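You operate a simulated robot arm through the tools that you are given. There is no shell and no other tool.

You are at the controls of a simulated robot arm. One attempt, no reset.

JOB
Put things in order on the top of the breakfast bar. At the end: one of the block batteries from the top of the breakfast bar is on top of the plum tin; the clear small glass is on the cream flour box; one of the juice bottles from the top of the breakfast bar is on top of the red soup tub; the blue glass stands where the clear small glass stood; whatever was shut is shut again. Leave all else as you found it, and nothing knocked over. Set down upright: juice bottle, small glass, block battery.

Only the result counts: the job must be done as asked and must still hold three seconds after the hand-in. Knocking over, shifting, dropping, spilling or breaking anything else fails it.

ROBOT AND FRAMES
A 5-joint arm with a two-finger parallel gripper, fixed in place. Base frame: the origin is at the foot of the arm, x ahead of it, y to its left, z up; the work surface is at about z = 0. Readings come in mm, rad, newtons and seconds.
With the tool pointing down near the work surface it reaches from about 260 to 680 mm from the base axis. Its first joint turns from -1.152 to 1.152 rad. The tool tilts only in the upright plane through the base axis and itself; it spins freely about its own axis. Payload 2.9 kg.
The TCP is the grasp point between the finger pads, 30 mm short of the fingertips. In the tool frame z runs along the fingers and y along their closing line. The gripper opens to 110 mm. The fingers are 20 mm wide and 10 mm thick; the gripper's body (48 by 112 mm) begins 55 mm behind the TCP.
Orientation is told as [roll, pitch, yaw] about the base's x, y, z axes, in that order, counted from this pose: with the fingers straight down and closing along the base's y, the tool's x points along the base's -x, its y along +y and its z along -z.

CONTROLS
- The arm moves only by the tool play_rows. Its argument "moves" is one flat list of numbers, 6 for each row, row after row: the shift along the tool's x, y, z in units of 25 mm (1.0 is 25 mm), then the turn, a rotation vector about the tool's x, y, z in units of 8 degrees (1.0 is 8 degrees). In form: [dx, dy, dz, ax, ay, az, dx, dy, dz, ax, ay, az, ...]. A call has 1 to 20 rows; each row shifts and turns the commanded pose from where the row before left it, along the tool's axes as they then stand. "claw" is the gripper command, from -1 (shut) to 1 (fully open), values between in proportion, set as the call begins (left out, the last holds). A call with a number of a shift or a turn outside -1 to 1 is refused whole. Rows are played at 5 a second. More than 50 mm and 0.15 rad between two rows, or a gripper value outside its range, and nothing of the call is played. A pose out of reach is approached as far as the arm can. The call stops where the force on the tool passes 40 N (or 10 N more than at its start, if that is more) or the arm is blocked; 0.2 s more then pass. The fingers move at their own pace (about 108 mm/s each) and stop on an object; they squeeze with about 39 N. The grip force told is the motor's: it shows also when the fingers shut on nothing. Time passes only in rows, and 0.2 s behind the last, so rows that do not move let the fingers close. It gives the time, the measured TCP pose, the force on the tool (base axes), the opening and the grip force at its end, in the units of the frame above (readings bear some noise), with the torque about the TCP (base axes, N m) and any sound that the robot's microphone picked up.
- Cameras (640 x 400 px; columns grow to the right, rows downward): "scene" is fixed at [33.3, -450.1, 609.9]; the picture's right is [0.83, -0.56, 0.00], its down [-0.36, -0.54, -0.76] and it looks along [0.43, 0.63, -0.65] (base axes); focal length 263 px, centre (320, 200). "wrist" rides on the gripper at [72, 17, -103] in the tool frame; the picture's right is [-0.23, 0.97, 0.00], its down [-0.76, -0.18, -0.62] and it looks along [-0.61, -0.14, 0.78] (tool axes); focal length 222 px, centre (320, 200). There is no depth. A picture from a camera that has moved, and an enlarged one, comes with that camera's place and axes in the base frame and with its lens. The place of the scene camera against the robot may be out by one fixed shift of up to 18 mm in any direction.
- snapshot(camera): a new picture of that camera. The clock stands still meanwhile.
- close_up(camera, box): a new picture of the part [left, top, right, bottom] of that camera's present view, enlarged. The clock stands still meanwhile.
- hand_in(): hands the job in; it is judged then, once.

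Places have to be worked out from the pictures, the camera data and where the tool is seen. Open the gripper and draw the arm clear of the work before you hand the job in, unless the task says otherwise.

The tools are called after "Call:" as name(argument=value, ...) on one line, values as JSON. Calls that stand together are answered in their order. play_rows: Moves the arm, as the interface text tells. Its arguments: {"type":"object","properties":{"moves":{"type":"array","items":{"type":"number"}},"claw":{"type":"number"}},"required":["moves"]} The other tools are called the same way: snapshot (camera) takes a picture; close_up (camera, box) takes an enlarged picture of a part of a camera's view; hand_in () hands the job in.

At the start:

```text
time: 0.0
position: [386.1, -149.0, 397.0]
ee_rot: [0.0, -0.001, 0.001]
ft_force: [0.3, 0.2, 0.3]
moment: [0.02, 0.01, -0.01]
width: 110.1
finger_force: 0.0
```

scene: 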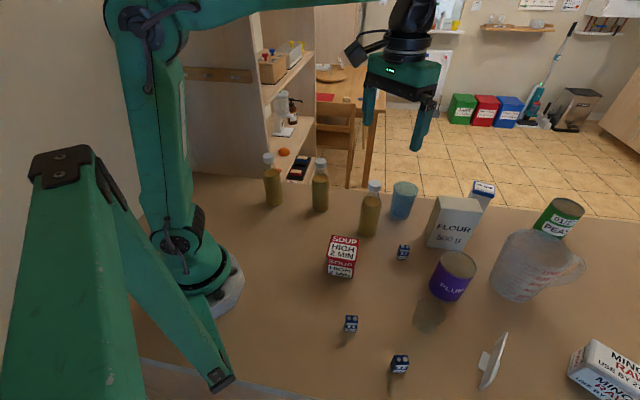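
wrist: 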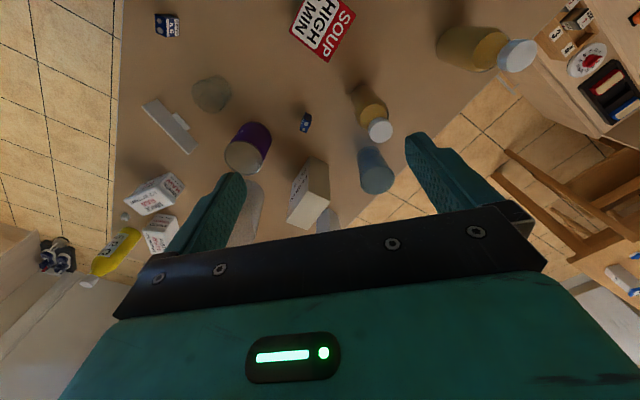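

I start by taking closer looks at the scene to identify every object before moving.

Call:
close_up(camera="scene", box=[240, 140, 440, 265])

Call:
close_up(camera="scene", box=[400, 160, 600, 285])

Call:
close_up(camera="scene", box=[320, 230, 520, 355])

Call:
close_up(camera="scene", box=[300, 275, 500, 400])

Call:
close_up(camera="wrist", box=[120, 0, 400, 240])

```text
3.20 times, centred on (340, 202) of scene
camera zoom: at [33.3, -450.1, 609.9], right [0.83, -0.56, 0.0], down [-0.36, -0.54, -0.76], along [0.43, 0.63, -0.65], focal length 842 px, centre (256, 192)
```

zoom: 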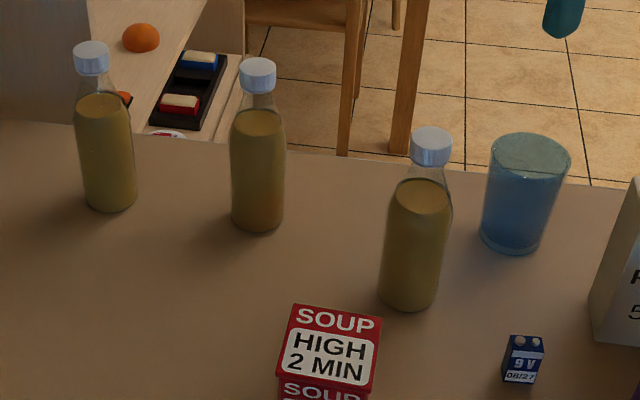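

```text
3.20 times, centred on (500, 222) of scene
camera zoom: at [33.3, -450.1, 609.9], right [0.83, -0.56, 0.0], down [-0.36, -0.54, -0.76], along [0.43, 0.63, -0.65], focal length 842 px, centre (-256, 128)
```

zoom: 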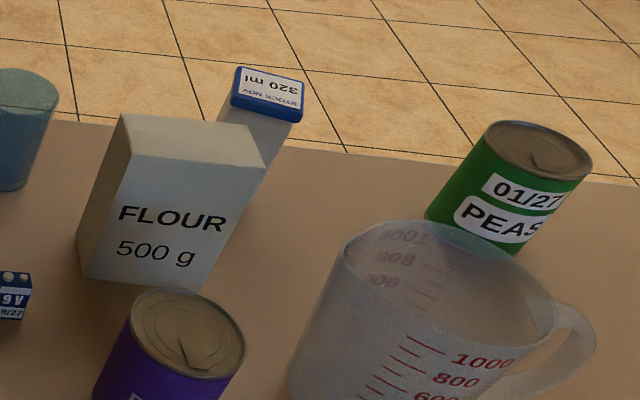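

```text
3.20 times, centred on (420, 292) of scene
camera zoom: at [33.3, -450.1, 609.9], right [0.83, -0.56, 0.0], down [-0.36, -0.54, -0.76], along [0.43, 0.63, -0.65], focal length 842 px, centre (0, -96)
```

zoom: 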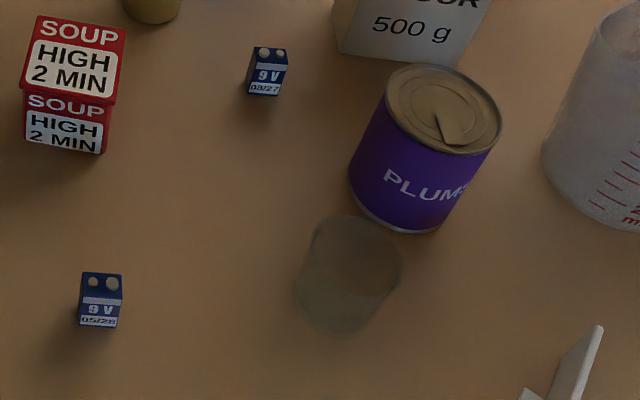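

```text
3.20 times, centred on (400, 338) of scene
camera zoom: at [33.3, -450.1, 609.9], right [0.83, -0.56, 0.0], down [-0.36, -0.54, -0.76], along [0.43, 0.63, -0.65], focal length 842 px, centre (64, -240)
```

zoom: 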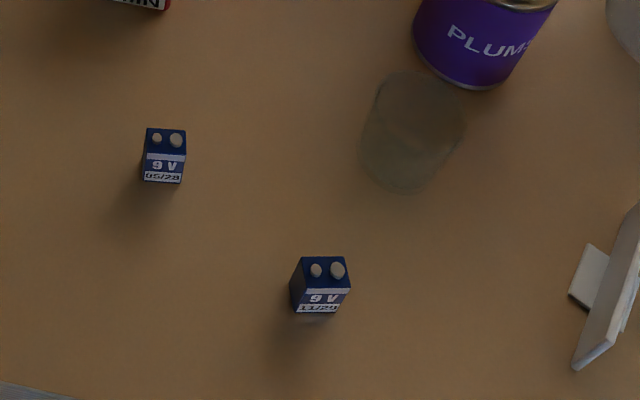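

```text
1.67 times, centred on (260, 120) of wrist
camera zoom: at [313.9, -133.3, 500.1], right [0.23, 0.97, 0.0], down [0.76, -0.18, 0.62], along [0.61, -0.14, -0.78], focal length 370 px, centre (420, 333)
```

zoom: 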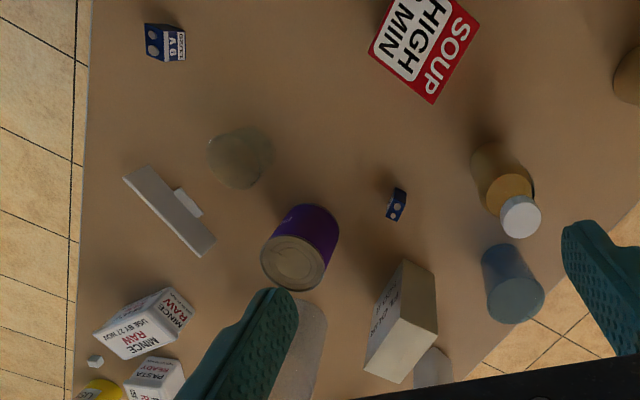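

The clear glass is barely visible beside the plum tin, so I enlarge that part, the flour box and the blue glass to get their outlines.

Call:
close_up(camera="scene", box=[400, 270, 464, 345])

Call:
close_up(camera="scene", box=[415, 175, 505, 260])

Call:
close_up(camera="scene", box=[340, 170, 430, 245])

Call:
close_up(camera="scene", box=[310, 220, 420, 300])

Call:
close_up(camera="wrist", box=[180, 60, 300, 150])

Call:
close_up(camera="wrist", box=[270, 90, 420, 240])

```text
5.33 times, centred on (432, 308) of scene
camera zoom: at [33.3, -450.1, 609.9], right [0.83, -0.56, 0.0], down [-0.36, -0.54, -0.76], along [0.43, 0.63, -0.65], focal length 1403 px, centre (-277, -373)
```

zoom: 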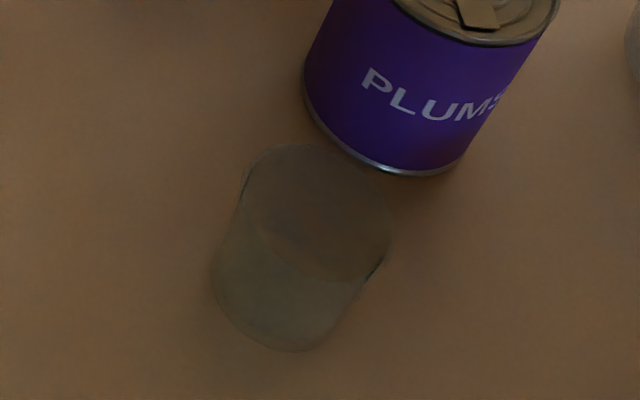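

```text
4.71 times, centred on (460, 218) of scene
camera zoom: at [33.3, -450.1, 609.9], right [0.83, -0.56, 0.0], down [-0.36, -0.54, -0.76], along [0.43, 0.63, -0.65], focal length 1238 px, centre (-339, 118)
```

zoom: 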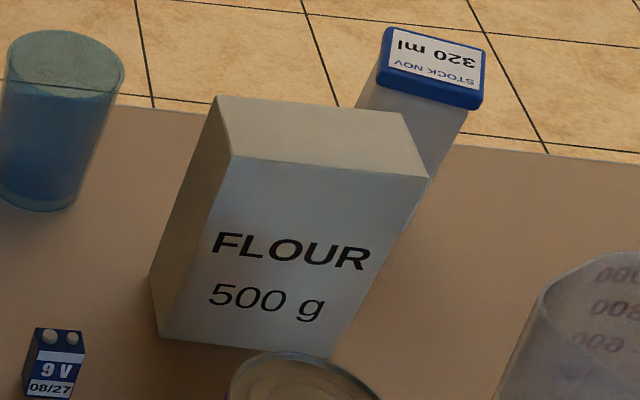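

```text
5.33 times, centred on (385, 208) of scene
camera zoom: at [33.3, -450.1, 609.9], right [0.83, -0.56, 0.0], down [-0.36, -0.54, -0.76], along [0.43, 0.63, -0.65], focal length 1403 px, centre (-27, 160)
```

zoom: 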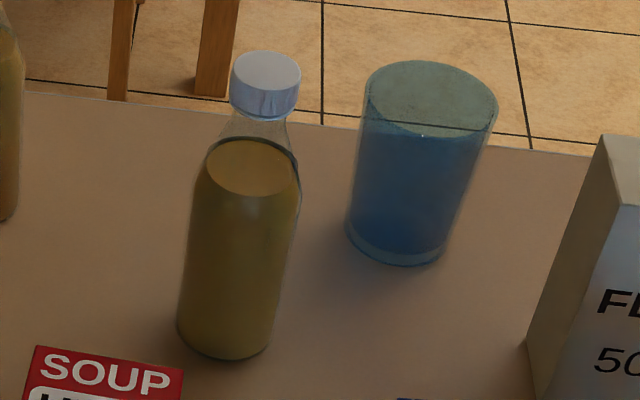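

```text
5.00 times, centred on (365, 260) of scene
camera zoom: at [33.3, -450.1, 609.9], right [0.83, -0.56, 0.0], down [-0.36, -0.54, -0.76], along [0.43, 0.63, -0.65], focal length 1316 px, centre (95, -100)
```

zoom: 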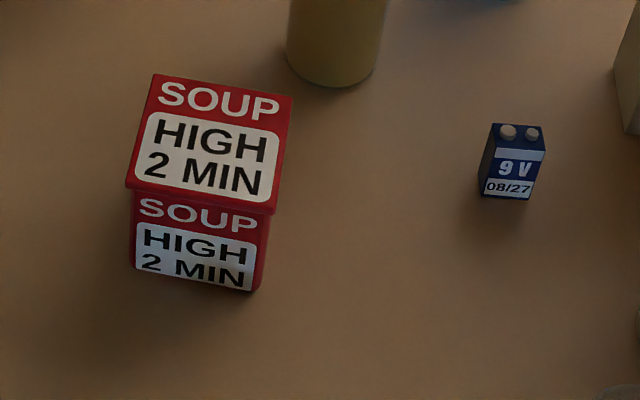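

```text
4.44 times, centred on (240, 105) of wrist
camera zoom: at [313.9, -133.3, 500.1], right [0.23, 0.97, 0.0], down [0.76, -0.18, 0.62], along [0.61, -0.14, -0.78], focal length 987 px, centre (676, 622)
```

zoom: 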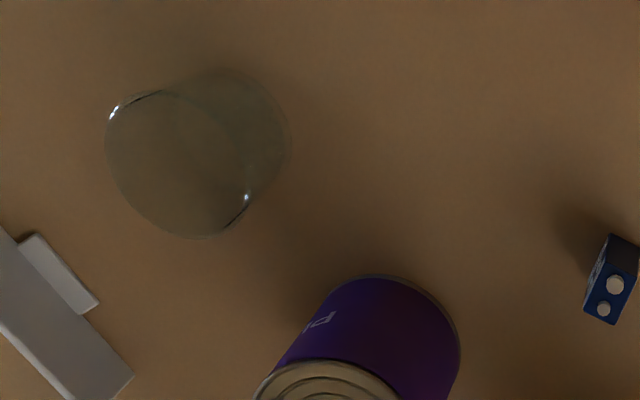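

```text
2.67 times, centred on (345, 165) of wrist
camera zoom: at [313.9, -133.3, 500.1], right [0.23, 0.97, 0.0], down [0.76, -0.18, 0.62], along [0.61, -0.14, -0.78], focal length 592 px, centre (253, 293)
```

zoom: 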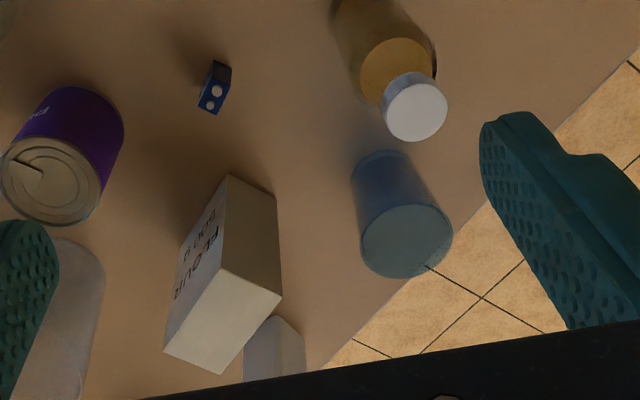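

The wrist camera puts the clear glass near (374, -357), with a rim about 60 mm across and 60 mm high. I move the open gripper above it, at a safe height, to measure it from closer.

Call:
play_rows(moves=[0.048, -0.832, 0.548, 0, 0, 0, 0.048, -0.832, 0.548, 0, 0, 0, 0.048, -0.832, 0.548, 0, 0, 0, 0.048, -0.832, 0.548, 0, 0, 0, 0.048, -0.832, 0.548, 0, 0, 0, 0.048, -0.832, 0.548, 0, 0, 0, 0.048, -0.832, 0.548, 0, 0, 0, 0.048, -0.832, 0.548, 0, 0, 0, 0.048, -0.832, 0.548, 0, 0, 0, 0.048, -0.832, 0.548, 0, 0, 0, 0, 0, 0, 0, 0, 0], claw=1)

Call:
snapshot(camera="wrist")

Call:
snapshot(camera="scene")

```text
time: 2.4
position: [375.0, -358.5, 259.4]
ee_rot: [0.001, 0.001, 0.002]
ft_force: [-0.8, 0.1, 0.1]
moment: [0.02, -0.02, -0.01]
width: 110.2
finger_force: 0.0
```

```text
taken
camera wrist: at [302.8, -341.8, 363.1], right [0.23, 0.97, 0.0], down [0.76, -0.18, 0.62], along [0.61, -0.14, -0.78], focal length 222 px, centre (320, 200)
```

wrist: 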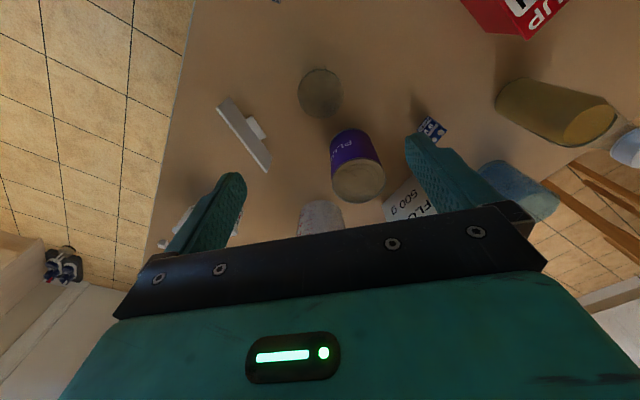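

```text
taken
```

scene: 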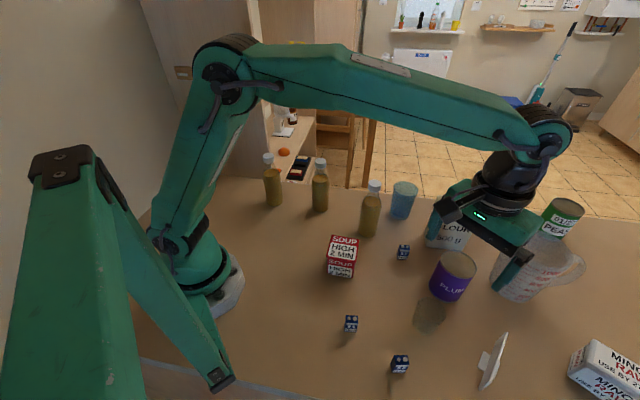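

The glass shows up right under the gripper. I enlarge it to fix the rim and base centres.

Call:
close_up(camera="wrist", box=[280, 50, 360, 130])

Call:
close_up(camera="wrist", box=[300, 60, 460, 230])

```text
5.00 times, centred on (320, 90) of wrist
camera zoom: at [302.8, -341.8, 363.1], right [0.23, 0.97, 0.0], down [0.76, -0.18, 0.62], along [0.61, -0.14, -0.78], focal length 1111 px, centre (320, 750)
```

zoom: 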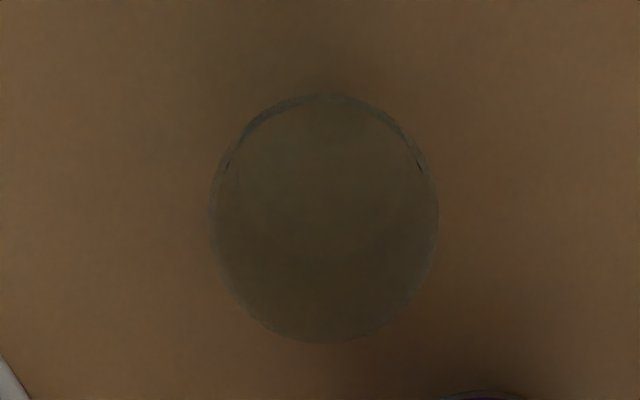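

```text
2.35 times, centred on (380, 145) of wrist
camera zoom: at [302.8, -341.8, 363.1], right [0.23, 0.97, 0.0], down [0.76, -0.18, 0.62], along [0.61, -0.14, -0.78], focal length 523 px, centre (179, 329)
```

zoom: 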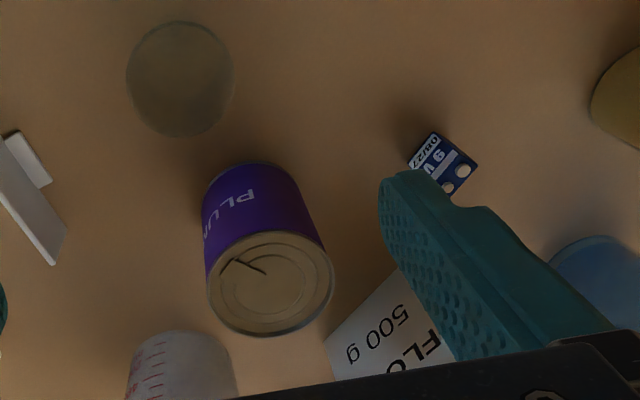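

The glass centre works out at about (373, -356.5), with a rim radius of about 29 mm and the base slightly narrower. I descend straight around it to just above the rim and check again.

Call:
play_rows(moves=[0.08, 0.08, 0.9, 0, 0, 0, 0, 0, 0.9, 0, 0, 0, 0, 0, 0.9, 0, 0, 0, 0, 0, 0.9, 0, 0, 0, 0, 0, 0.9, 0, 0, 0, 0, 0, 0.9, 0, 0, 0, 0, 0, 0.7, 0, 0, 0, 0, 0, 0, 0, 0, 0], claw=1)

Call:
snapshot(camera="wrist")

Call:
close_up(camera="wrist", box=[220, 60, 420, 220])

Call:
close_up(camera="scene", box=[370, 220, 530, 340])

```text
time: 4.2
position: [373.3, -356.1, 108.3]
ee_rot: [0.001, 0.001, 0.0]
ft_force: [-0.7, -0.5, 0.6]
moment: [0.0, -0.02, 0.03]
width: 110.1
finger_force: 0.1
```

```text
taken
camera wrist: at [300.4, -339.2, 210.6], right [0.23, 0.97, 0.0], down [0.76, -0.18, 0.62], along [0.61, -0.14, -0.78], focal length 222 px, centre (320, 200)
```

wrist: 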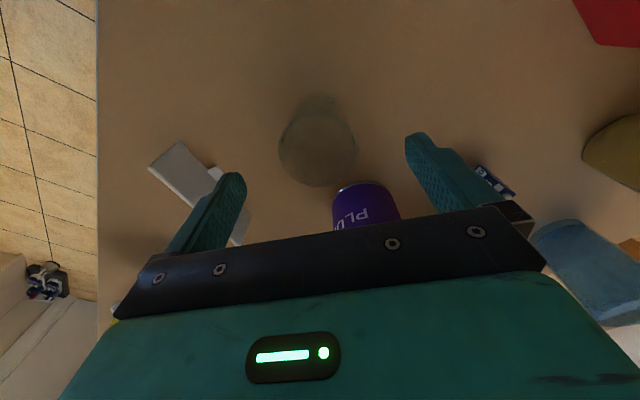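

```text
2.50 times, centred on (320, 140) of wrist
camera zoom: at [300.4, -339.2, 210.6], right [0.23, 0.97, 0.0], down [0.76, -0.18, 0.62], along [0.61, -0.14, -0.78], focal length 555 px, centre (320, 350)
```

zoom: 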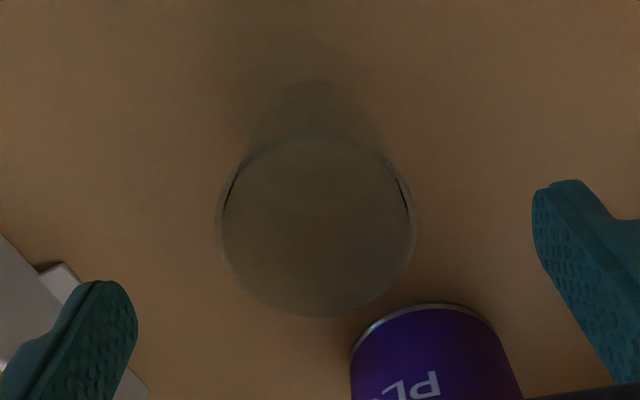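

```text
3.33 times, centred on (450, 280) of scene
camera zoom: at [33.3, -450.1, 609.9], right [0.83, -0.56, 0.0], down [-0.36, -0.54, -0.76], along [0.43, 0.63, -0.65], focal length 877 px, centre (-113, -67)
```

zoom: 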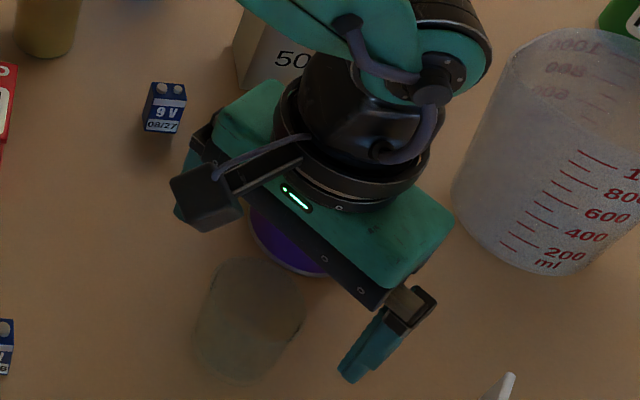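

The rim is at height ~66 mm with radius 28.5, centred near (371, -356). I go down to TCP z = 40 and then close the gripper on it.

Call:
play_rows(moves=[0.08, 0, 0.7, 0, 0, 0, 0, 0, 0.7, 0, 0, 0, 0, 0, 0.7, 0, 0, 0, 0, 0, 0.63, 0, 0, 0, 0, 0, 0, 0, 0, 0], claw=1)

Call:
close_up(camera="wrist", box=[200, 60, 440, 240])

```text
time: 5.4
position: [370.0, -357.2, 39.3]
ee_rot: [0.0, -0.002, 0.0]
ft_force: [0.5, -0.1, -0.1]
moment: [0.01, 0.03, 0.04]
width: 110.1
finger_force: 0.1
```

```text
2.22 times, centred on (320, 150) of wrist
camera zoom: at [298.0, -339.4, 142.3], right [0.23, 0.97, 0.0], down [0.76, -0.18, 0.62], along [0.61, -0.14, -0.78], focal length 494 px, centre (320, 311)
```

zoom: 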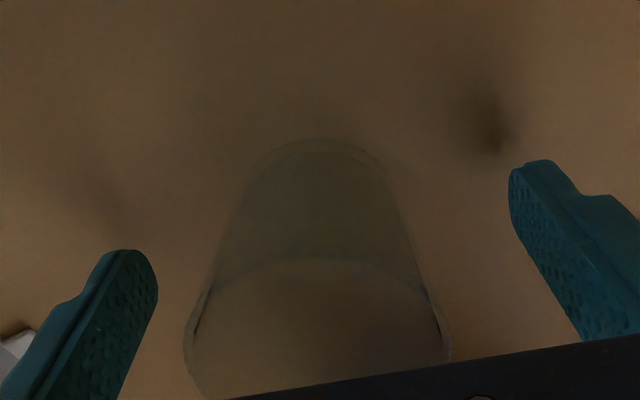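

The glass stands centred between the fingers. I close the gripper and let it settle.

Call:
play_rows(moves=[0, 0, 0, 0, 0, 0, 0, 0, 0, 0, 0, 0, 0, 0, 0, 0, 0, 0, 0, 0, 0, 0, 0, 0, 0, 0, 0, 0, 0, 0], claw=-1)

Call:
close_up(camera="wrist", box=[200, 60, 440, 240])

```text
time: 6.6
position: [369.0, -356.3, 39.0]
ee_rot: [0.001, -0.001, 0.0]
ft_force: [0.0, 0.4, -0.5]
moment: [-0.02, -0.01, -0.01]
width: 56.7
finger_force: 39.1
```

```text
2.22 times, centred on (320, 150) of wrist
camera zoom: at [298.0, -339.4, 142.6], right [0.23, 0.97, 0.0], down [0.76, -0.18, 0.62], along [0.61, -0.14, -0.78], focal length 494 px, centre (320, 311)
```

zoom: 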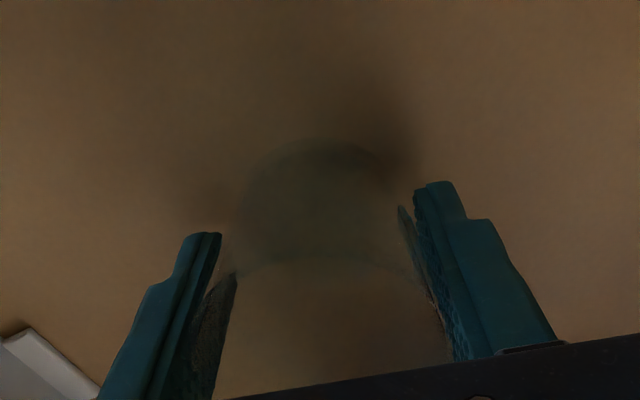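

The grip reads 56.7 mm at 39 N, so the glass is held at about (370, -356). I lift it straight up to carry height.

Call:
play_rows(moves=[0, 0, -0.4, 0, 0, 0, 0, 0, -0.8, 0, 0, 0, 0, 0, -0.9, 0, 0, 0, 0, 0, -0.9, 0, 0, 0, 0, 0, -0.9, 0, 0, 0, 0, 0, -0.9, 0, 0, 0, 0, 0, -0.9, 0, 0, 0, 0, 0, -0.9, 0, 0, 0, 0, 0, -0.9, 0, 0, 0, 0, 0, -0.9, 0, 0, 0, 0, 0, 0, 0, 0, 0], claw=-1)

Call:
snapshot(camera="scene")

Call:
snapshot(camera="wrist")

```text
time: 9.0
position: [370.8, -355.7, 250.7]
ee_rot: [0.0, -0.002, 0.0]
ft_force: [0.1, 0.4, -0.3]
moment: [-0.01, 0.0, 0.0]
width: 56.4
finger_force: 39.7
```

```text
taken
```

scene: 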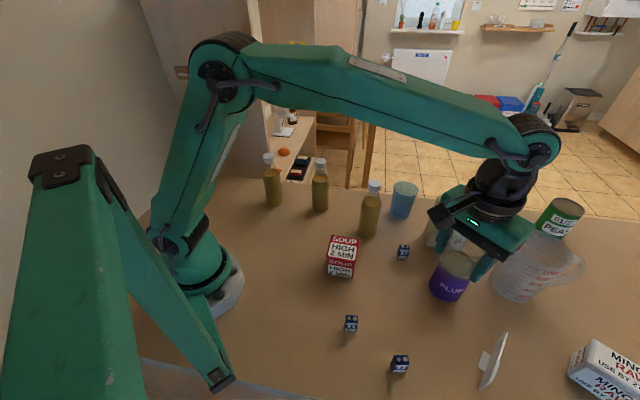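

```text
taken
camera wrist: at [297.9, -339.1, 352.7], right [0.23, 0.97, 0.0], down [0.76, -0.18, 0.62], along [0.61, -0.14, -0.78], focal length 222 px, centre (320, 200)
```

wrist: 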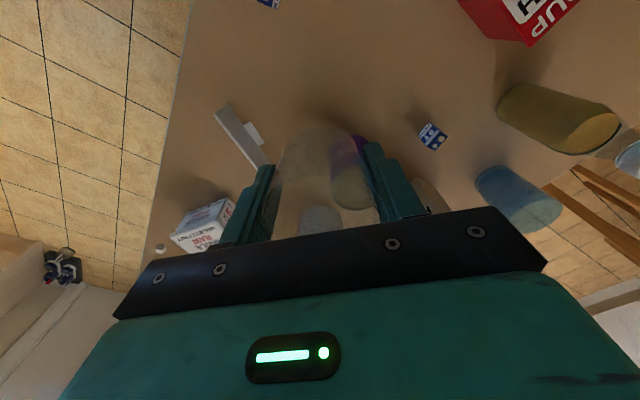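

The glass is lifted and nothing else has moved. I carry it level towards the flour box, stopping a bit short of its centre to measure the box top.

Call:
play_rows(moves=[-0.5, 0.3, 0, 0, 0, 0, -0.733, 0.433, 0, 0, 0, 0, -0.733, 0.433, 0, 0, 0, 0, -0.733, 0.433, 0, 0, 0, 0, -0.733, 0.433, 0, 0, 0, 0, -0.733, 0.433, 0, 0, 0, 0, -0.733, 0.433, 0, 0, 0, 0, -0.733, 0.433, 0, 0, 0, 0, -0.733, 0.433, 0, 0, 0, 0, -0.733, 0.433, 0, 0, 0, 0, -0.733, 0.433, 0, 0, 0, 0, -0.733, 0.433, 0, 0, 0, 0, 0, 0, 0, 0, 0, 0], claw=-1)

Call:
snapshot(camera="wrist")

Call:
close_up(camera="wrist", box=[220, 50, 440, 230])

Call:
snapshot(camera="scene")

```text
time: 11.8
position: [583.6, -229.7, 249.2]
ee_rot: [0.0, 0.0, 0.0]
ft_force: [-0.5, 0.3, -1.0]
moment: [-0.01, -0.01, -0.01]
width: 56.5
finger_force: 39.0
```

```text
taken
camera wrist: at [512.1, -212.4, 352.9], right [0.23, 0.97, 0.0], down [0.76, -0.18, 0.62], along [0.61, -0.14, -0.78], focal length 222 px, centre (320, 200)
```

wrist: 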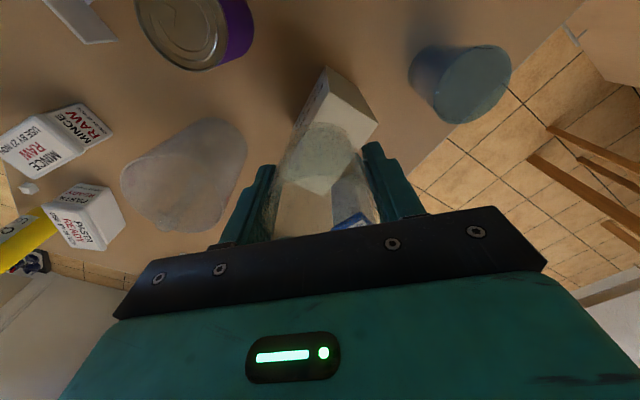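

```text
2.22 times, centred on (330, 140) of wrist
camera zoom: at [512.1, -212.4, 352.9], right [0.23, 0.97, 0.0], down [0.76, -0.18, 0.62], along [0.61, -0.14, -0.78], focal length 494 px, centre (298, 333)
```

zoom: 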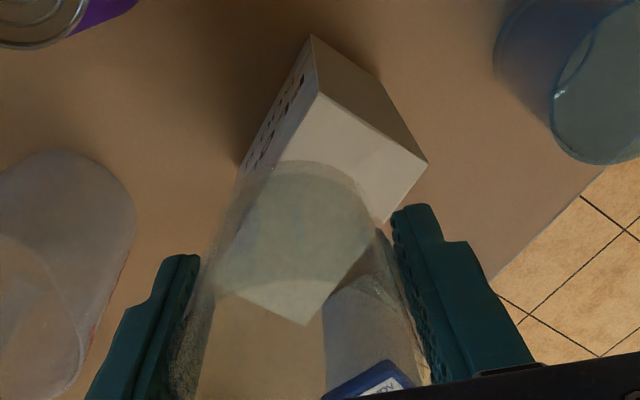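

```text
taken
```

scene: 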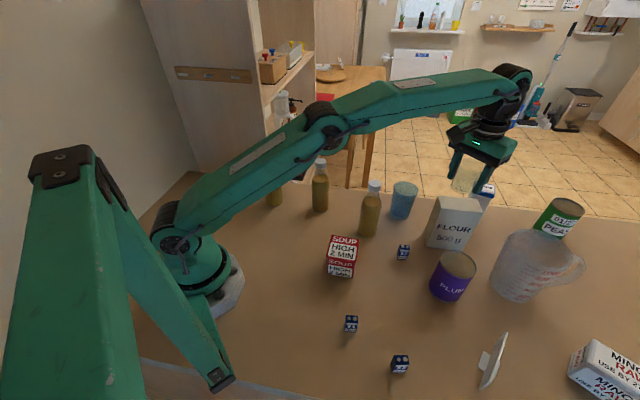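

The box top corners give a centre near (612, -227), about 97 x 53 mm, with the top near z = 153. I shift over that centre and lower to just above it.

Call:
play_rows(moves=[-0.4, 0.04, 0, 0, 0, 0, -0.4, 0.04, 0, 0, 0, 0, -0.3, 0.03, 0, 0, 0, 0, 0, 0, 0.4, 0, 0, 0, 0, 0, 0.5, 0, 0, 0, 0, 0, 0.5, 0, 0, 0, 0, 0, 0, 0, 0, 0, 0, 0, 0, 0, 0, 0], claw=-1)

Call:
close_up(camera="wrist", box=[220, 50, 440, 230])

Call:
close_up(camera="scene", box=[400, 120, 540, 260])

```text
time: 13.6
position: [600.8, -223.5, 210.0]
ee_rot: [0.001, 0.0, 0.0]
ft_force: [-0.3, 0.0, -0.9]
moment: [-0.03, 0.02, 0.0]
width: 56.5
finger_force: 38.8
out of reach, approached as far as the arm can: row 2, 3
```

```text
2.22 times, centred on (330, 140) of wrist
camera zoom: at [529.5, -206.4, 313.3], right [0.23, 0.97, 0.0], down [0.76, -0.18, 0.62], along [0.61, -0.14, -0.78], focal length 494 px, centre (298, 333)
```

zoom: 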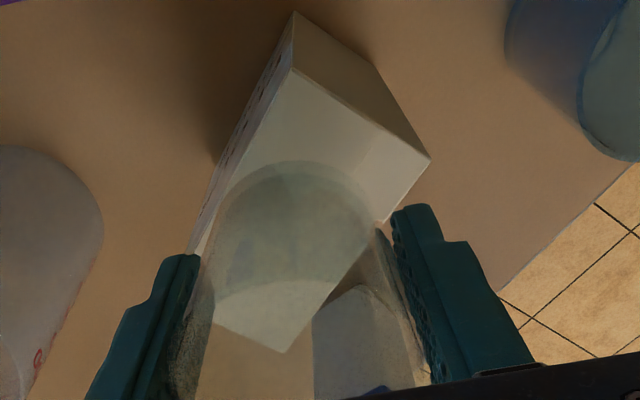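

```text
2.86 times, centred on (470, 190) of scene
camera zoom: at [33.3, -450.1, 609.9], right [0.83, -0.56, 0.0], down [-0.36, -0.54, -0.76], along [0.43, 0.63, -0.65], focal length 752 px, centre (-109, 229)
```

zoom: 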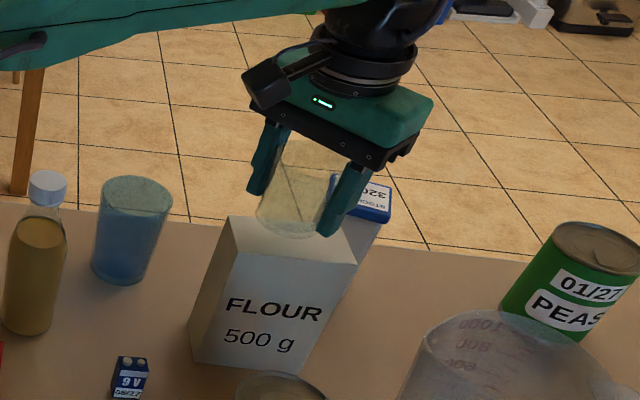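

The arm hit its reach limit at that height, so it stopped about 10 mm short. Reach grows lower down, so I lower a little more (glass base about 8 mm above the box) and then shift outwards to the centre.

Call:
play_rows(moves=[0, 0, 0.32, 0, 0, 0, -0.13, -0.06, 0, 0, 0, 0, -0.13, -0.06, 0, 0, 0, 0, -0.13, -0.06, 0, 0, 0, 0, 0, 0, 0, 0, 0, 0], claw=-1)

Call:
close_up(camera="wrist", box=[220, 50, 440, 230])

Call:
close_up(camera="scene", box=[430, 150, 510, 230])

```text
time: 14.8
position: [610.6, -227.9, 203.6]
ee_rot: [0.001, 0.001, 0.001]
ft_force: [-0.5, 0.0, -1.6]
moment: [-0.01, 0.02, 0.04]
width: 56.6
finger_force: 38.7
```

```text
2.22 times, centred on (330, 140) of wrist
camera zoom: at [538.8, -210.8, 305.6], right [0.23, 0.97, 0.0], down [0.76, -0.18, 0.62], along [0.61, -0.14, -0.78], focal length 494 px, centre (298, 333)
```

zoom: 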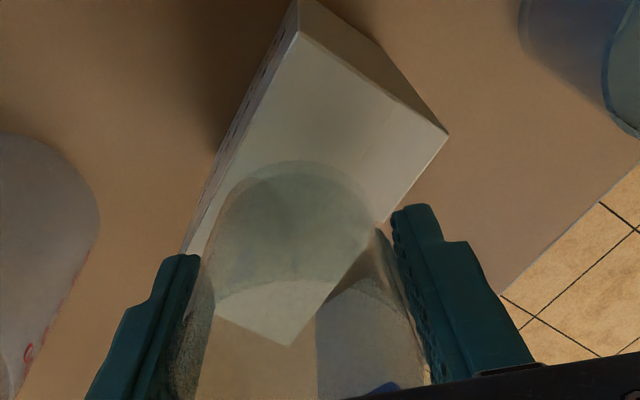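

```text
5.00 times, centred on (470, 190) of scene
camera zoom: at [33.3, -450.1, 609.9], right [0.83, -0.56, 0.0], down [-0.36, -0.54, -0.76], along [0.43, 0.63, -0.65], focal length 1316 px, centre (-430, 250)
```

zoom: 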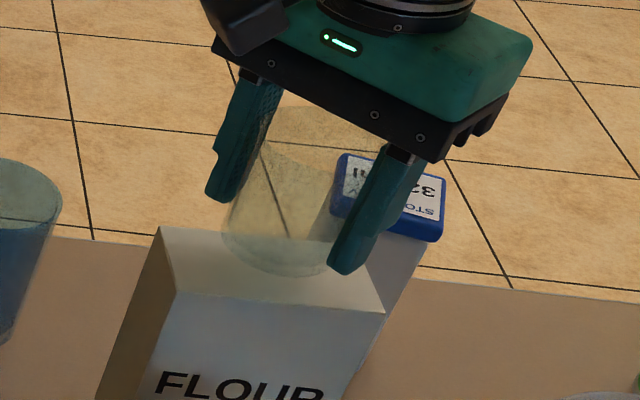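

The glass axis is about 1 mm from the box-top centre. I lower in small steps and watch the force.

Call:
play_rows(moves=[0, 0, 0.1, 0, 0, 0, 0, 0, 0.1, 0, 0, 0, 0, 0, 0.1, 0, 0, 0, 0, 0, 0, 0, 0, 0, 0, 0, 0, 0, 0, 0], claw=-1)

Call:
close_up(camera="scene", box=[430, 150, 510, 230])

```text
time: 16.0
position: [610.3, -227.2, 194.9]
ee_rot: [0.0, 0.0, -0.001]
ft_force: [0.0, 0.8, -1.4]
moment: [-0.02, 0.01, -0.01]
width: 56.2
finger_force: 38.9
```

```text
5.00 times, centred on (470, 190) of scene
camera zoom: at [33.3, -450.1, 609.9], right [0.83, -0.56, 0.0], down [-0.36, -0.54, -0.76], along [0.43, 0.63, -0.65], focal length 1316 px, centre (-430, 250)
```

zoom: 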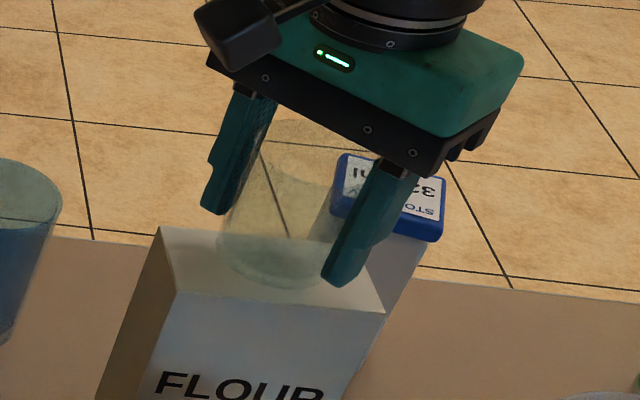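

No contact yet at z = 195. I go down in 1 mm steps.

Call:
play_rows(moves=[0, 0, 0.05, 0, 0, 0, 0, 0, 0.05, 0, 0, 0, 0, 0, 0, 0, 0, 0, 0, 0, 0, 0, 0, 0], claw=-1)

```text
time: 17.0
position: [610.9, -228.1, 193.1]
ee_rot: [0.0, 0.0, -0.001]
ft_force: [0.1, -0.4, -1.4]
moment: [0.02, 0.03, 0.0]
width: 56.5
finger_force: 39.3
```

Still no contact force; I continue in 1 mm steps.

Call:
play_rows(moves=[0, 0, 0.05, 0, 0, 0, 0, 0, 0.05, 0, 0, 0, 0, 0, 0, 0, 0, 0, 0, 0, 0, 0, 0, 0], claw=-1)

Call:
close_up(camera="scene", box=[430, 150, 510, 230])

```text
time: 18.0
position: [610.9, -228.7, 189.2]
ee_rot: [0.0, 0.0, 0.0]
ft_force: [1.2, -0.7, -2.0]
moment: [0.0, -0.02, -0.03]
width: 56.5
finger_force: 39.0
```

```text
5.00 times, centred on (470, 190) of scene
camera zoom: at [33.3, -450.1, 609.9], right [0.83, -0.56, 0.0], down [-0.36, -0.54, -0.76], along [0.43, 0.63, -0.65], focal length 1316 px, centre (-430, 250)
```

zoom: 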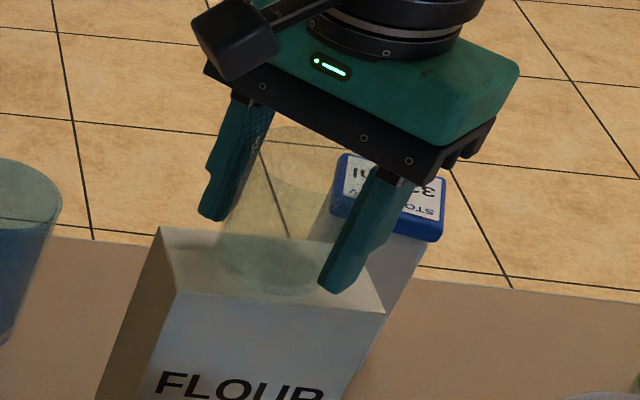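

The base is now visually almost on the box top. I continue in small steps until the force rises.

Call:
play_rows(moves=[0, 0, 0.04, 0, 0, 0, 0, 0, 0, 0, 0, 0, 0, 0, 0, 0, 0, 0], claw=-1)

```text
time: 18.8
position: [610.5, -227.5, 190.7]
ee_rot: [0.002, -0.001, 0.0]
ft_force: [-1.0, 0.9, 1.2]
moment: [0.03, 0.05, 0.06]
width: 56.3
finger_force: 38.8
```

The vertical force moved from about -1.6 to +1.2 N, which may be first contact. One more millimetre to confirm.

Call:
play_rows(moves=[0, 0, 0.04, 0, 0, 0, 0, 0, 0, 0, 0, 0, 0, 0, 0, 0, 0, 0], claw=-1)

```text
time: 19.6
position: [610.7, -228.1, 188.4]
ee_rot: [0.0, -0.001, 0.0]
ft_force: [-2.4, 1.4, 9.7]
moment: [0.31, 0.12, 0.1]
width: 56.3
finger_force: 38.7
```

Firm contact at 9.7 N: the glass stands on the box. I ease up half a millimetre and open the fingers.

Call:
play_rows(moves=[0, 0, -0.03, 0, 0, 0, 0, 0, 0, 0, 0, 0], claw=-1)

Call:
play_rows(moves=[0, 0, 0, 0, 0, 0, 0, 0, 0, 0, 0, 0, 0, 0, 0, 0, 0, 0], claw=0.6)

Call:
close_up(camera="wrist", box=[220, 50, 440, 230])

Call:
close_up(camera="scene", box=[430, 150, 510, 230])

```text
time: 20.2
position: [610.4, -228.8, 190.0]
ee_rot: [0.001, -0.001, 0.001]
ft_force: [-0.6, 0.3, 7.1]
moment: [0.19, -0.01, 0.0]
width: 56.6
finger_force: 39.0
```

```text
time: 21.0
position: [610.8, -227.2, 189.5]
ee_rot: [0.002, 0.0, -0.002]
ft_force: [0.3, -0.8, 1.1]
moment: [-0.01, 0.01, 0.01]
width: 87.9
finger_force: 0.1
```

```text
2.22 times, centred on (330, 140) of wrist
camera zoom: at [538.9, -211.0, 292.0], right [0.23, 0.97, 0.0], down [0.76, -0.18, 0.62], along [0.61, -0.14, -0.78], focal length 494 px, centre (298, 333)
```

zoom: 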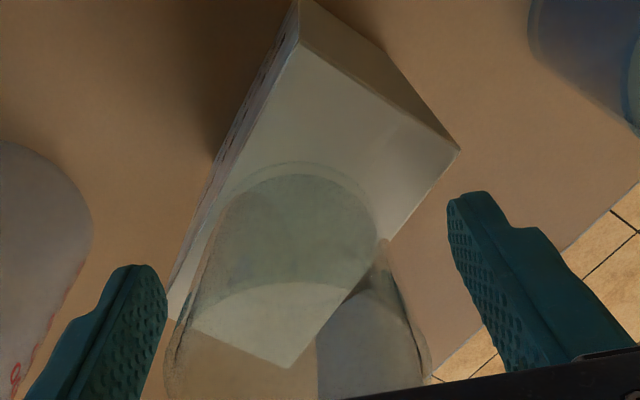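

```text
5.00 times, centred on (470, 190) of scene
camera zoom: at [33.3, -450.1, 609.9], right [0.83, -0.56, 0.0], down [-0.36, -0.54, -0.76], along [0.43, 0.63, -0.65], focal length 1316 px, centre (-430, 250)
```

zoom: 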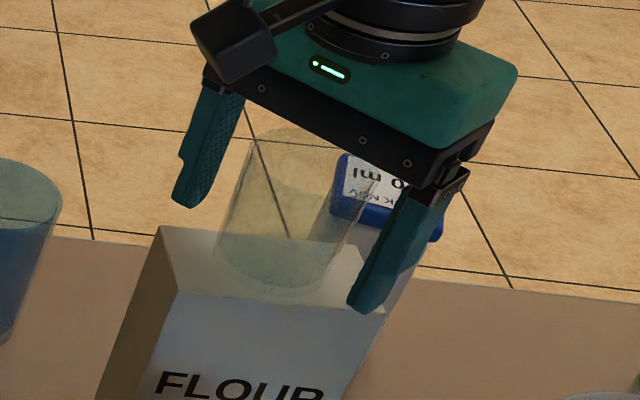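

The small glass stands upright on the flour box, clear of the fingers. I withdraw up and inwards (along x, with the fingers on either side of it).

Call:
play_rows(moves=[0, 0, -0.3, 0, 0, 0, 0.15, 0, -0.5, 0, 0, 0, 0.25, 0, -0.6, 0, 0, 0, 0.35, 0, -0.7, 0, 0, 0, 0.4, 0, -0.7, 0, 0, 0, 0.45, 0, -0.3, 0, 0, 0, 0, 0, 0, 0, 0, 0], claw=0.8)

Call:
close_up(camera="scene", box=[400, 130, 540, 260])

Call:
snapshot(camera="wrist")

```text
time: 22.6
position: [571.2, -227.0, 266.3]
ee_rot: [-0.001, 0.001, 0.001]
ft_force: [0.2, -0.3, -0.6]
moment: [-0.01, 0.03, -0.01]
width: 99.1
finger_force: 0.0
```

```text
3.08 times, centred on (470, 195) of scene
camera zoom: at [33.3, -450.1, 609.9], right [0.83, -0.56, 0.0], down [-0.36, -0.54, -0.76], along [0.43, 0.63, -0.65], focal length 810 px, centre (-142, 215)
```

zoom: 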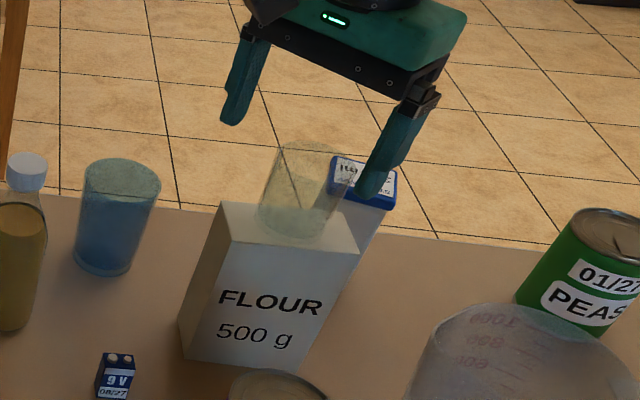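

```text
taken
camera wrist: at [498.9, -210.8, 369.8], right [0.23, 0.97, 0.0], down [0.76, -0.18, 0.62], along [0.61, -0.14, -0.78], focal length 222 px, centre (320, 200)
```

wrist: 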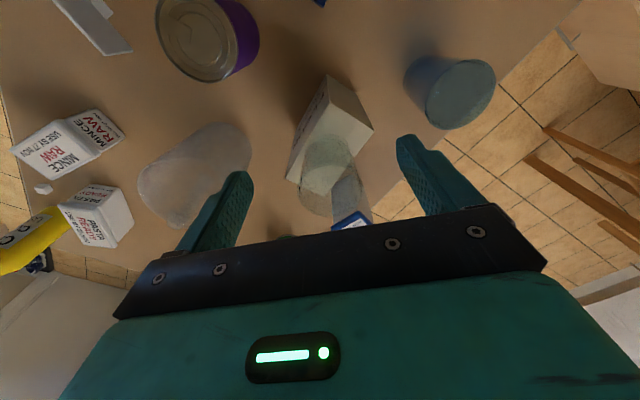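

The small glass stands well on the flour box. Next I move over the blue glass, estimated near (600, -72), keeping high.

Call:
play_rows(moves=[-0.1, 0.775, 0, 0, 0, 0, -0.1, 0.775, 0, 0, 0, 0, -0.1, 0.775, 0, 0, 0, 0, -0.1, 0.775, 0, 0, 0, 0, -0.1, 0.775, 0, 0, 0, 0, -0.1, 0.775, 0, 0, 0, 0, -0.1, 0.775, 0, 0, 0, 0, -0.1, 0.775, 0, 0, 0, 0, 0, 0, 0.8, 0, 0, 0, 0, 0, 0, 0, 0, 0], claw=1)

Call:
snapshot(camera="wrist")

Call:
close_up(camera="wrist", box=[230, 40, 410, 220])

Call:
snapshot(camera="scene")

```text
time: 24.8
position: [590.7, -71.8, 247.3]
ee_rot: [0.0, 0.001, 0.0]
ft_force: [0.2, 0.0, -0.8]
moment: [-0.01, 0.01, 0.01]
width: 110.0
finger_force: 0.2
```

```text
taken
camera wrist: at [518.9, -55.8, 349.3], right [0.23, 0.97, 0.0], down [0.76, -0.18, 0.62], along [0.61, -0.14, -0.78], focal length 222 px, centre (320, 200)
```

wrist: 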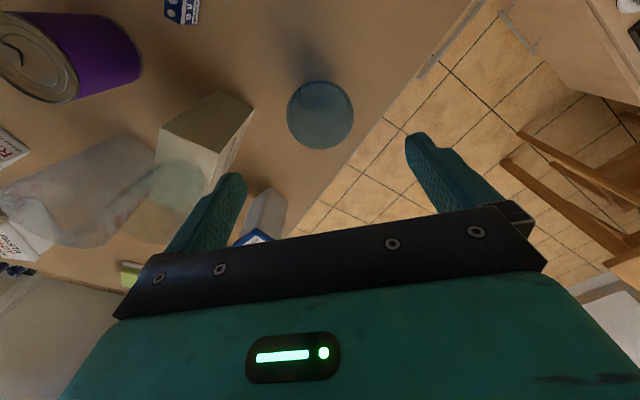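

```text
2.22 times, centred on (320, 130) of wrist
camera zoom: at [518.9, -55.8, 349.3], right [0.23, 0.97, 0.0], down [0.76, -0.18, 0.62], along [0.61, -0.14, -0.78], focal length 494 px, centre (320, 356)
```

zoom: 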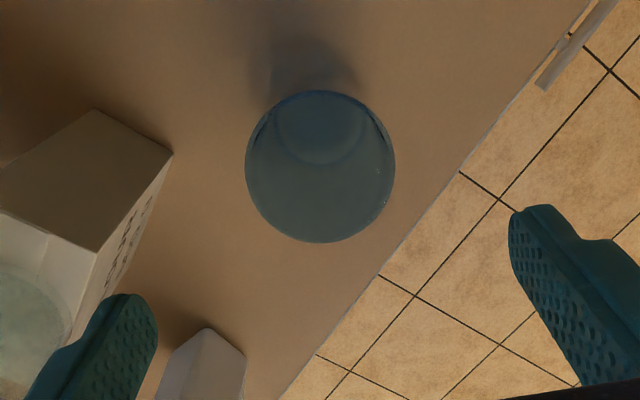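

```text
taken
```

scene: 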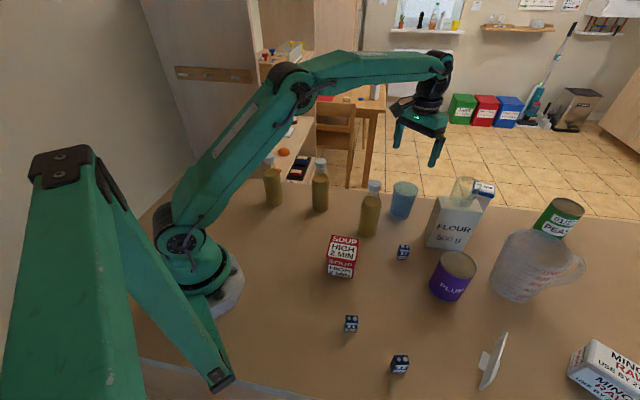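

The blue glass is centred near (600, -73.5), about 77 mm across at the rim and about 90 mm high. I centre over it and come down to just above the rim.

Call:
play_rows(moves=[-0.18, -0.02, 0.78, 0, 0, 0, -0.18, -0.02, 0.78, 0, 0, 0, 0, 0, 0.78, 0, 0, 0, 0, 0, 0.78, 0, 0, 0, 0, 0, 0.78, 0, 0, 0, 0, 0, 0.6, 0, 0, 0, 0, 0, 0, 0, 0, 0], claw=1)

Call:
close_up(camera="wrist", box=[200, 40, 440, 220])

Call:
close_up(camera="scene", box=[330, 100, 490, 260])

```text
time: 26.4
position: [599.3, -72.7, 132.9]
ee_rot: [-0.001, 0.0, 0.001]
ft_force: [-0.2, 0.0, 0.1]
moment: [0.0, 0.0, -0.01]
width: 109.9
finger_force: 0.0
```

```text
2.22 times, centred on (320, 130) of wrist
camera zoom: at [527.5, -56.8, 236.0], right [0.23, 0.97, 0.0], down [0.76, -0.18, 0.62], along [0.61, -0.14, -0.78], focal length 494 px, centre (320, 356)
```

zoom: 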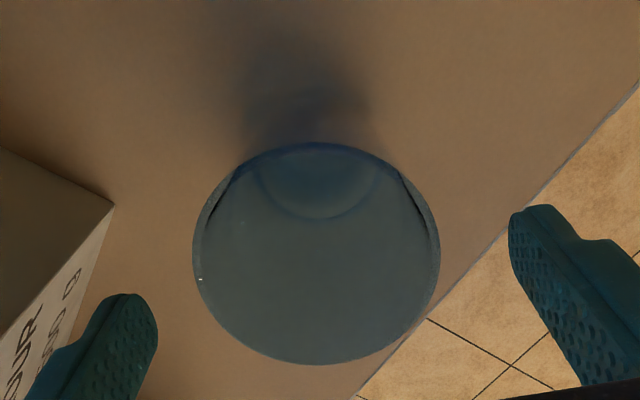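

```text
2.50 times, centred on (410, 180) of scene
camera zoom: at [33.3, -450.1, 609.9], right [0.83, -0.56, 0.0], down [-0.36, -0.54, -0.76], along [0.43, 0.63, -0.65], focal length 658 px, centre (95, 250)
```

zoom: 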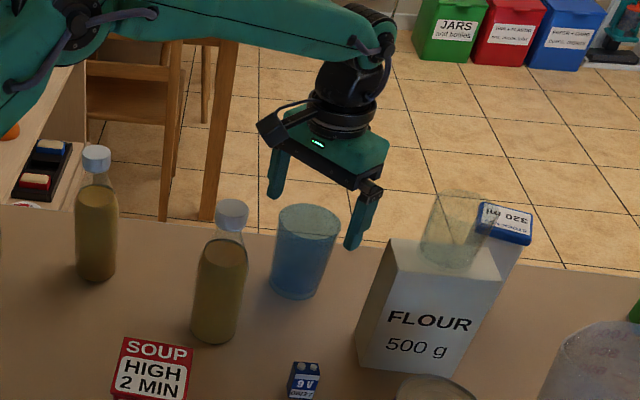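

The glass is centred between the fingers, about 15 mm clear on each side, with its rim near z = 98. I go down to TCP z = 60 so the palm stays above the rim.

Call:
play_rows(moves=[-0.04, 0, 0.6, 0, 0, 0, 0, 0, 0.6, 0, 0, 0, 0, 0, 0.6, 0, 0, 0, 0, 0, 0.6, 0, 0, 0, 0, 0, 0.5, 0, 0, 0, 0, 0, 0, 0, 0, 0], claw=1)

Call:
close_up(camera="wrist", box=[200, 40, 440, 220])

Call:
close_up(camera="scene", box=[330, 100, 490, 260])

```text
time: 27.8
position: [600.8, -74.2, 61.6]
ee_rot: [0.0, -0.001, -0.001]
ft_force: [-0.2, -0.3, -0.3]
moment: [-0.03, 0.0, 0.01]
width: 109.7
finger_force: 0.0
```

```text
2.22 times, centred on (320, 130) of wrist
camera zoom: at [529.0, -56.8, 163.8], right [0.23, 0.97, 0.0], down [0.76, -0.18, 0.62], along [0.61, -0.14, -0.78], focal length 494 px, centre (320, 356)
```

zoom: 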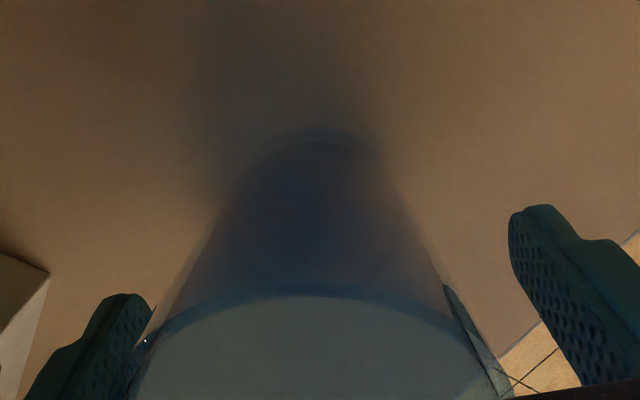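

```text
2.50 times, centred on (410, 180) of scene
camera zoom: at [33.3, -450.1, 609.9], right [0.83, -0.56, 0.0], down [-0.36, -0.54, -0.76], along [0.43, 0.63, -0.65], focal length 658 px, centre (95, 250)
```

zoom: 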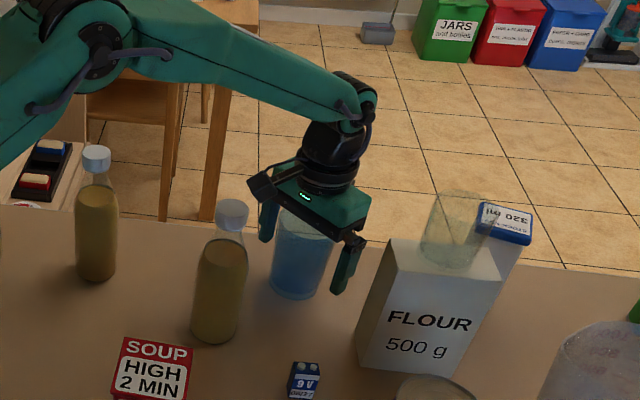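

All clear. I close on the blue glass.

Call:
play_rows(moves=[0, 0, 0, 0, 0, 0, 0, 0, 0, 0, 0, 0, 0, 0, 0, 0, 0, 0, 0, 0, 0, 0, 0, 0, 0, 0, 0, 0, 0, 0], claw=-1)

Call:
close_up(camera="wrist", box=[200, 40, 440, 220])

```text
time: 29.0
position: [600.8, -73.4, 61.3]
ee_rot: [-0.001, -0.001, -0.001]
ft_force: [0.4, 0.3, -0.7]
moment: [0.01, -0.03, 0.02]
width: 72.4
finger_force: 39.3
```

```text
2.22 times, centred on (320, 130) of wrist
camera zoom: at [529.0, -56.8, 164.1], right [0.23, 0.97, 0.0], down [0.76, -0.18, 0.62], along [0.61, -0.14, -0.78], focal length 494 px, centre (320, 356)
```

zoom: 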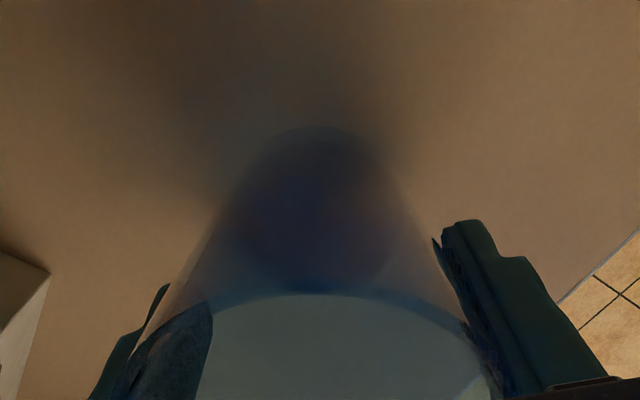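

The blue glass is gripped at 72.4 mm. I lift it straight up to carry height.

Call:
play_rows(moves=[0, 0, -0.3, 0, 0, 0, 0, 0, -0.6, 0, 0, 0, 0, 0, -0.8, 0, 0, 0, 0, 0, -0.8, 0, 0, 0, 0, 0, -0.8, 0, 0, 0, 0, 0, -0.8, 0, 0, 0, 0, 0, -0.8, 0, 0, 0, 0, 0, -0.8, 0, 0, 0, 0, 0, -0.6, 0, 0, 0, 0, 0, -0.4, 0, 0, 0, 0, 0, 0, 0, 0, 0], claw=-1)

Call:
snapshot(camera="scene")

```text
time: 31.4
position: [601.8, -74.5, 230.6]
ee_rot: [0.0, 0.002, 0.0]
ft_force: [0.2, -0.6, -1.5]
moment: [0.01, 0.0, -0.02]
width: 72.6
finger_force: 38.8
```

```text
taken
```

scene: 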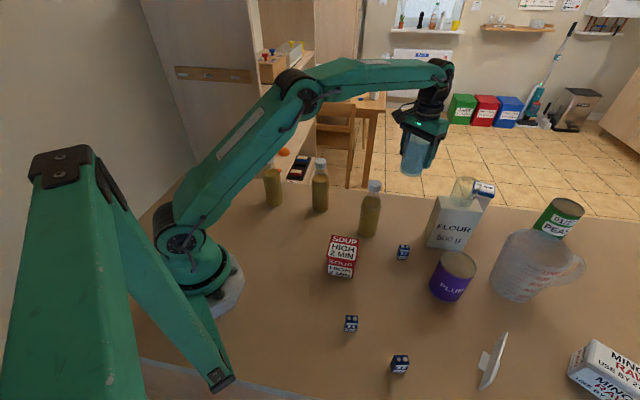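

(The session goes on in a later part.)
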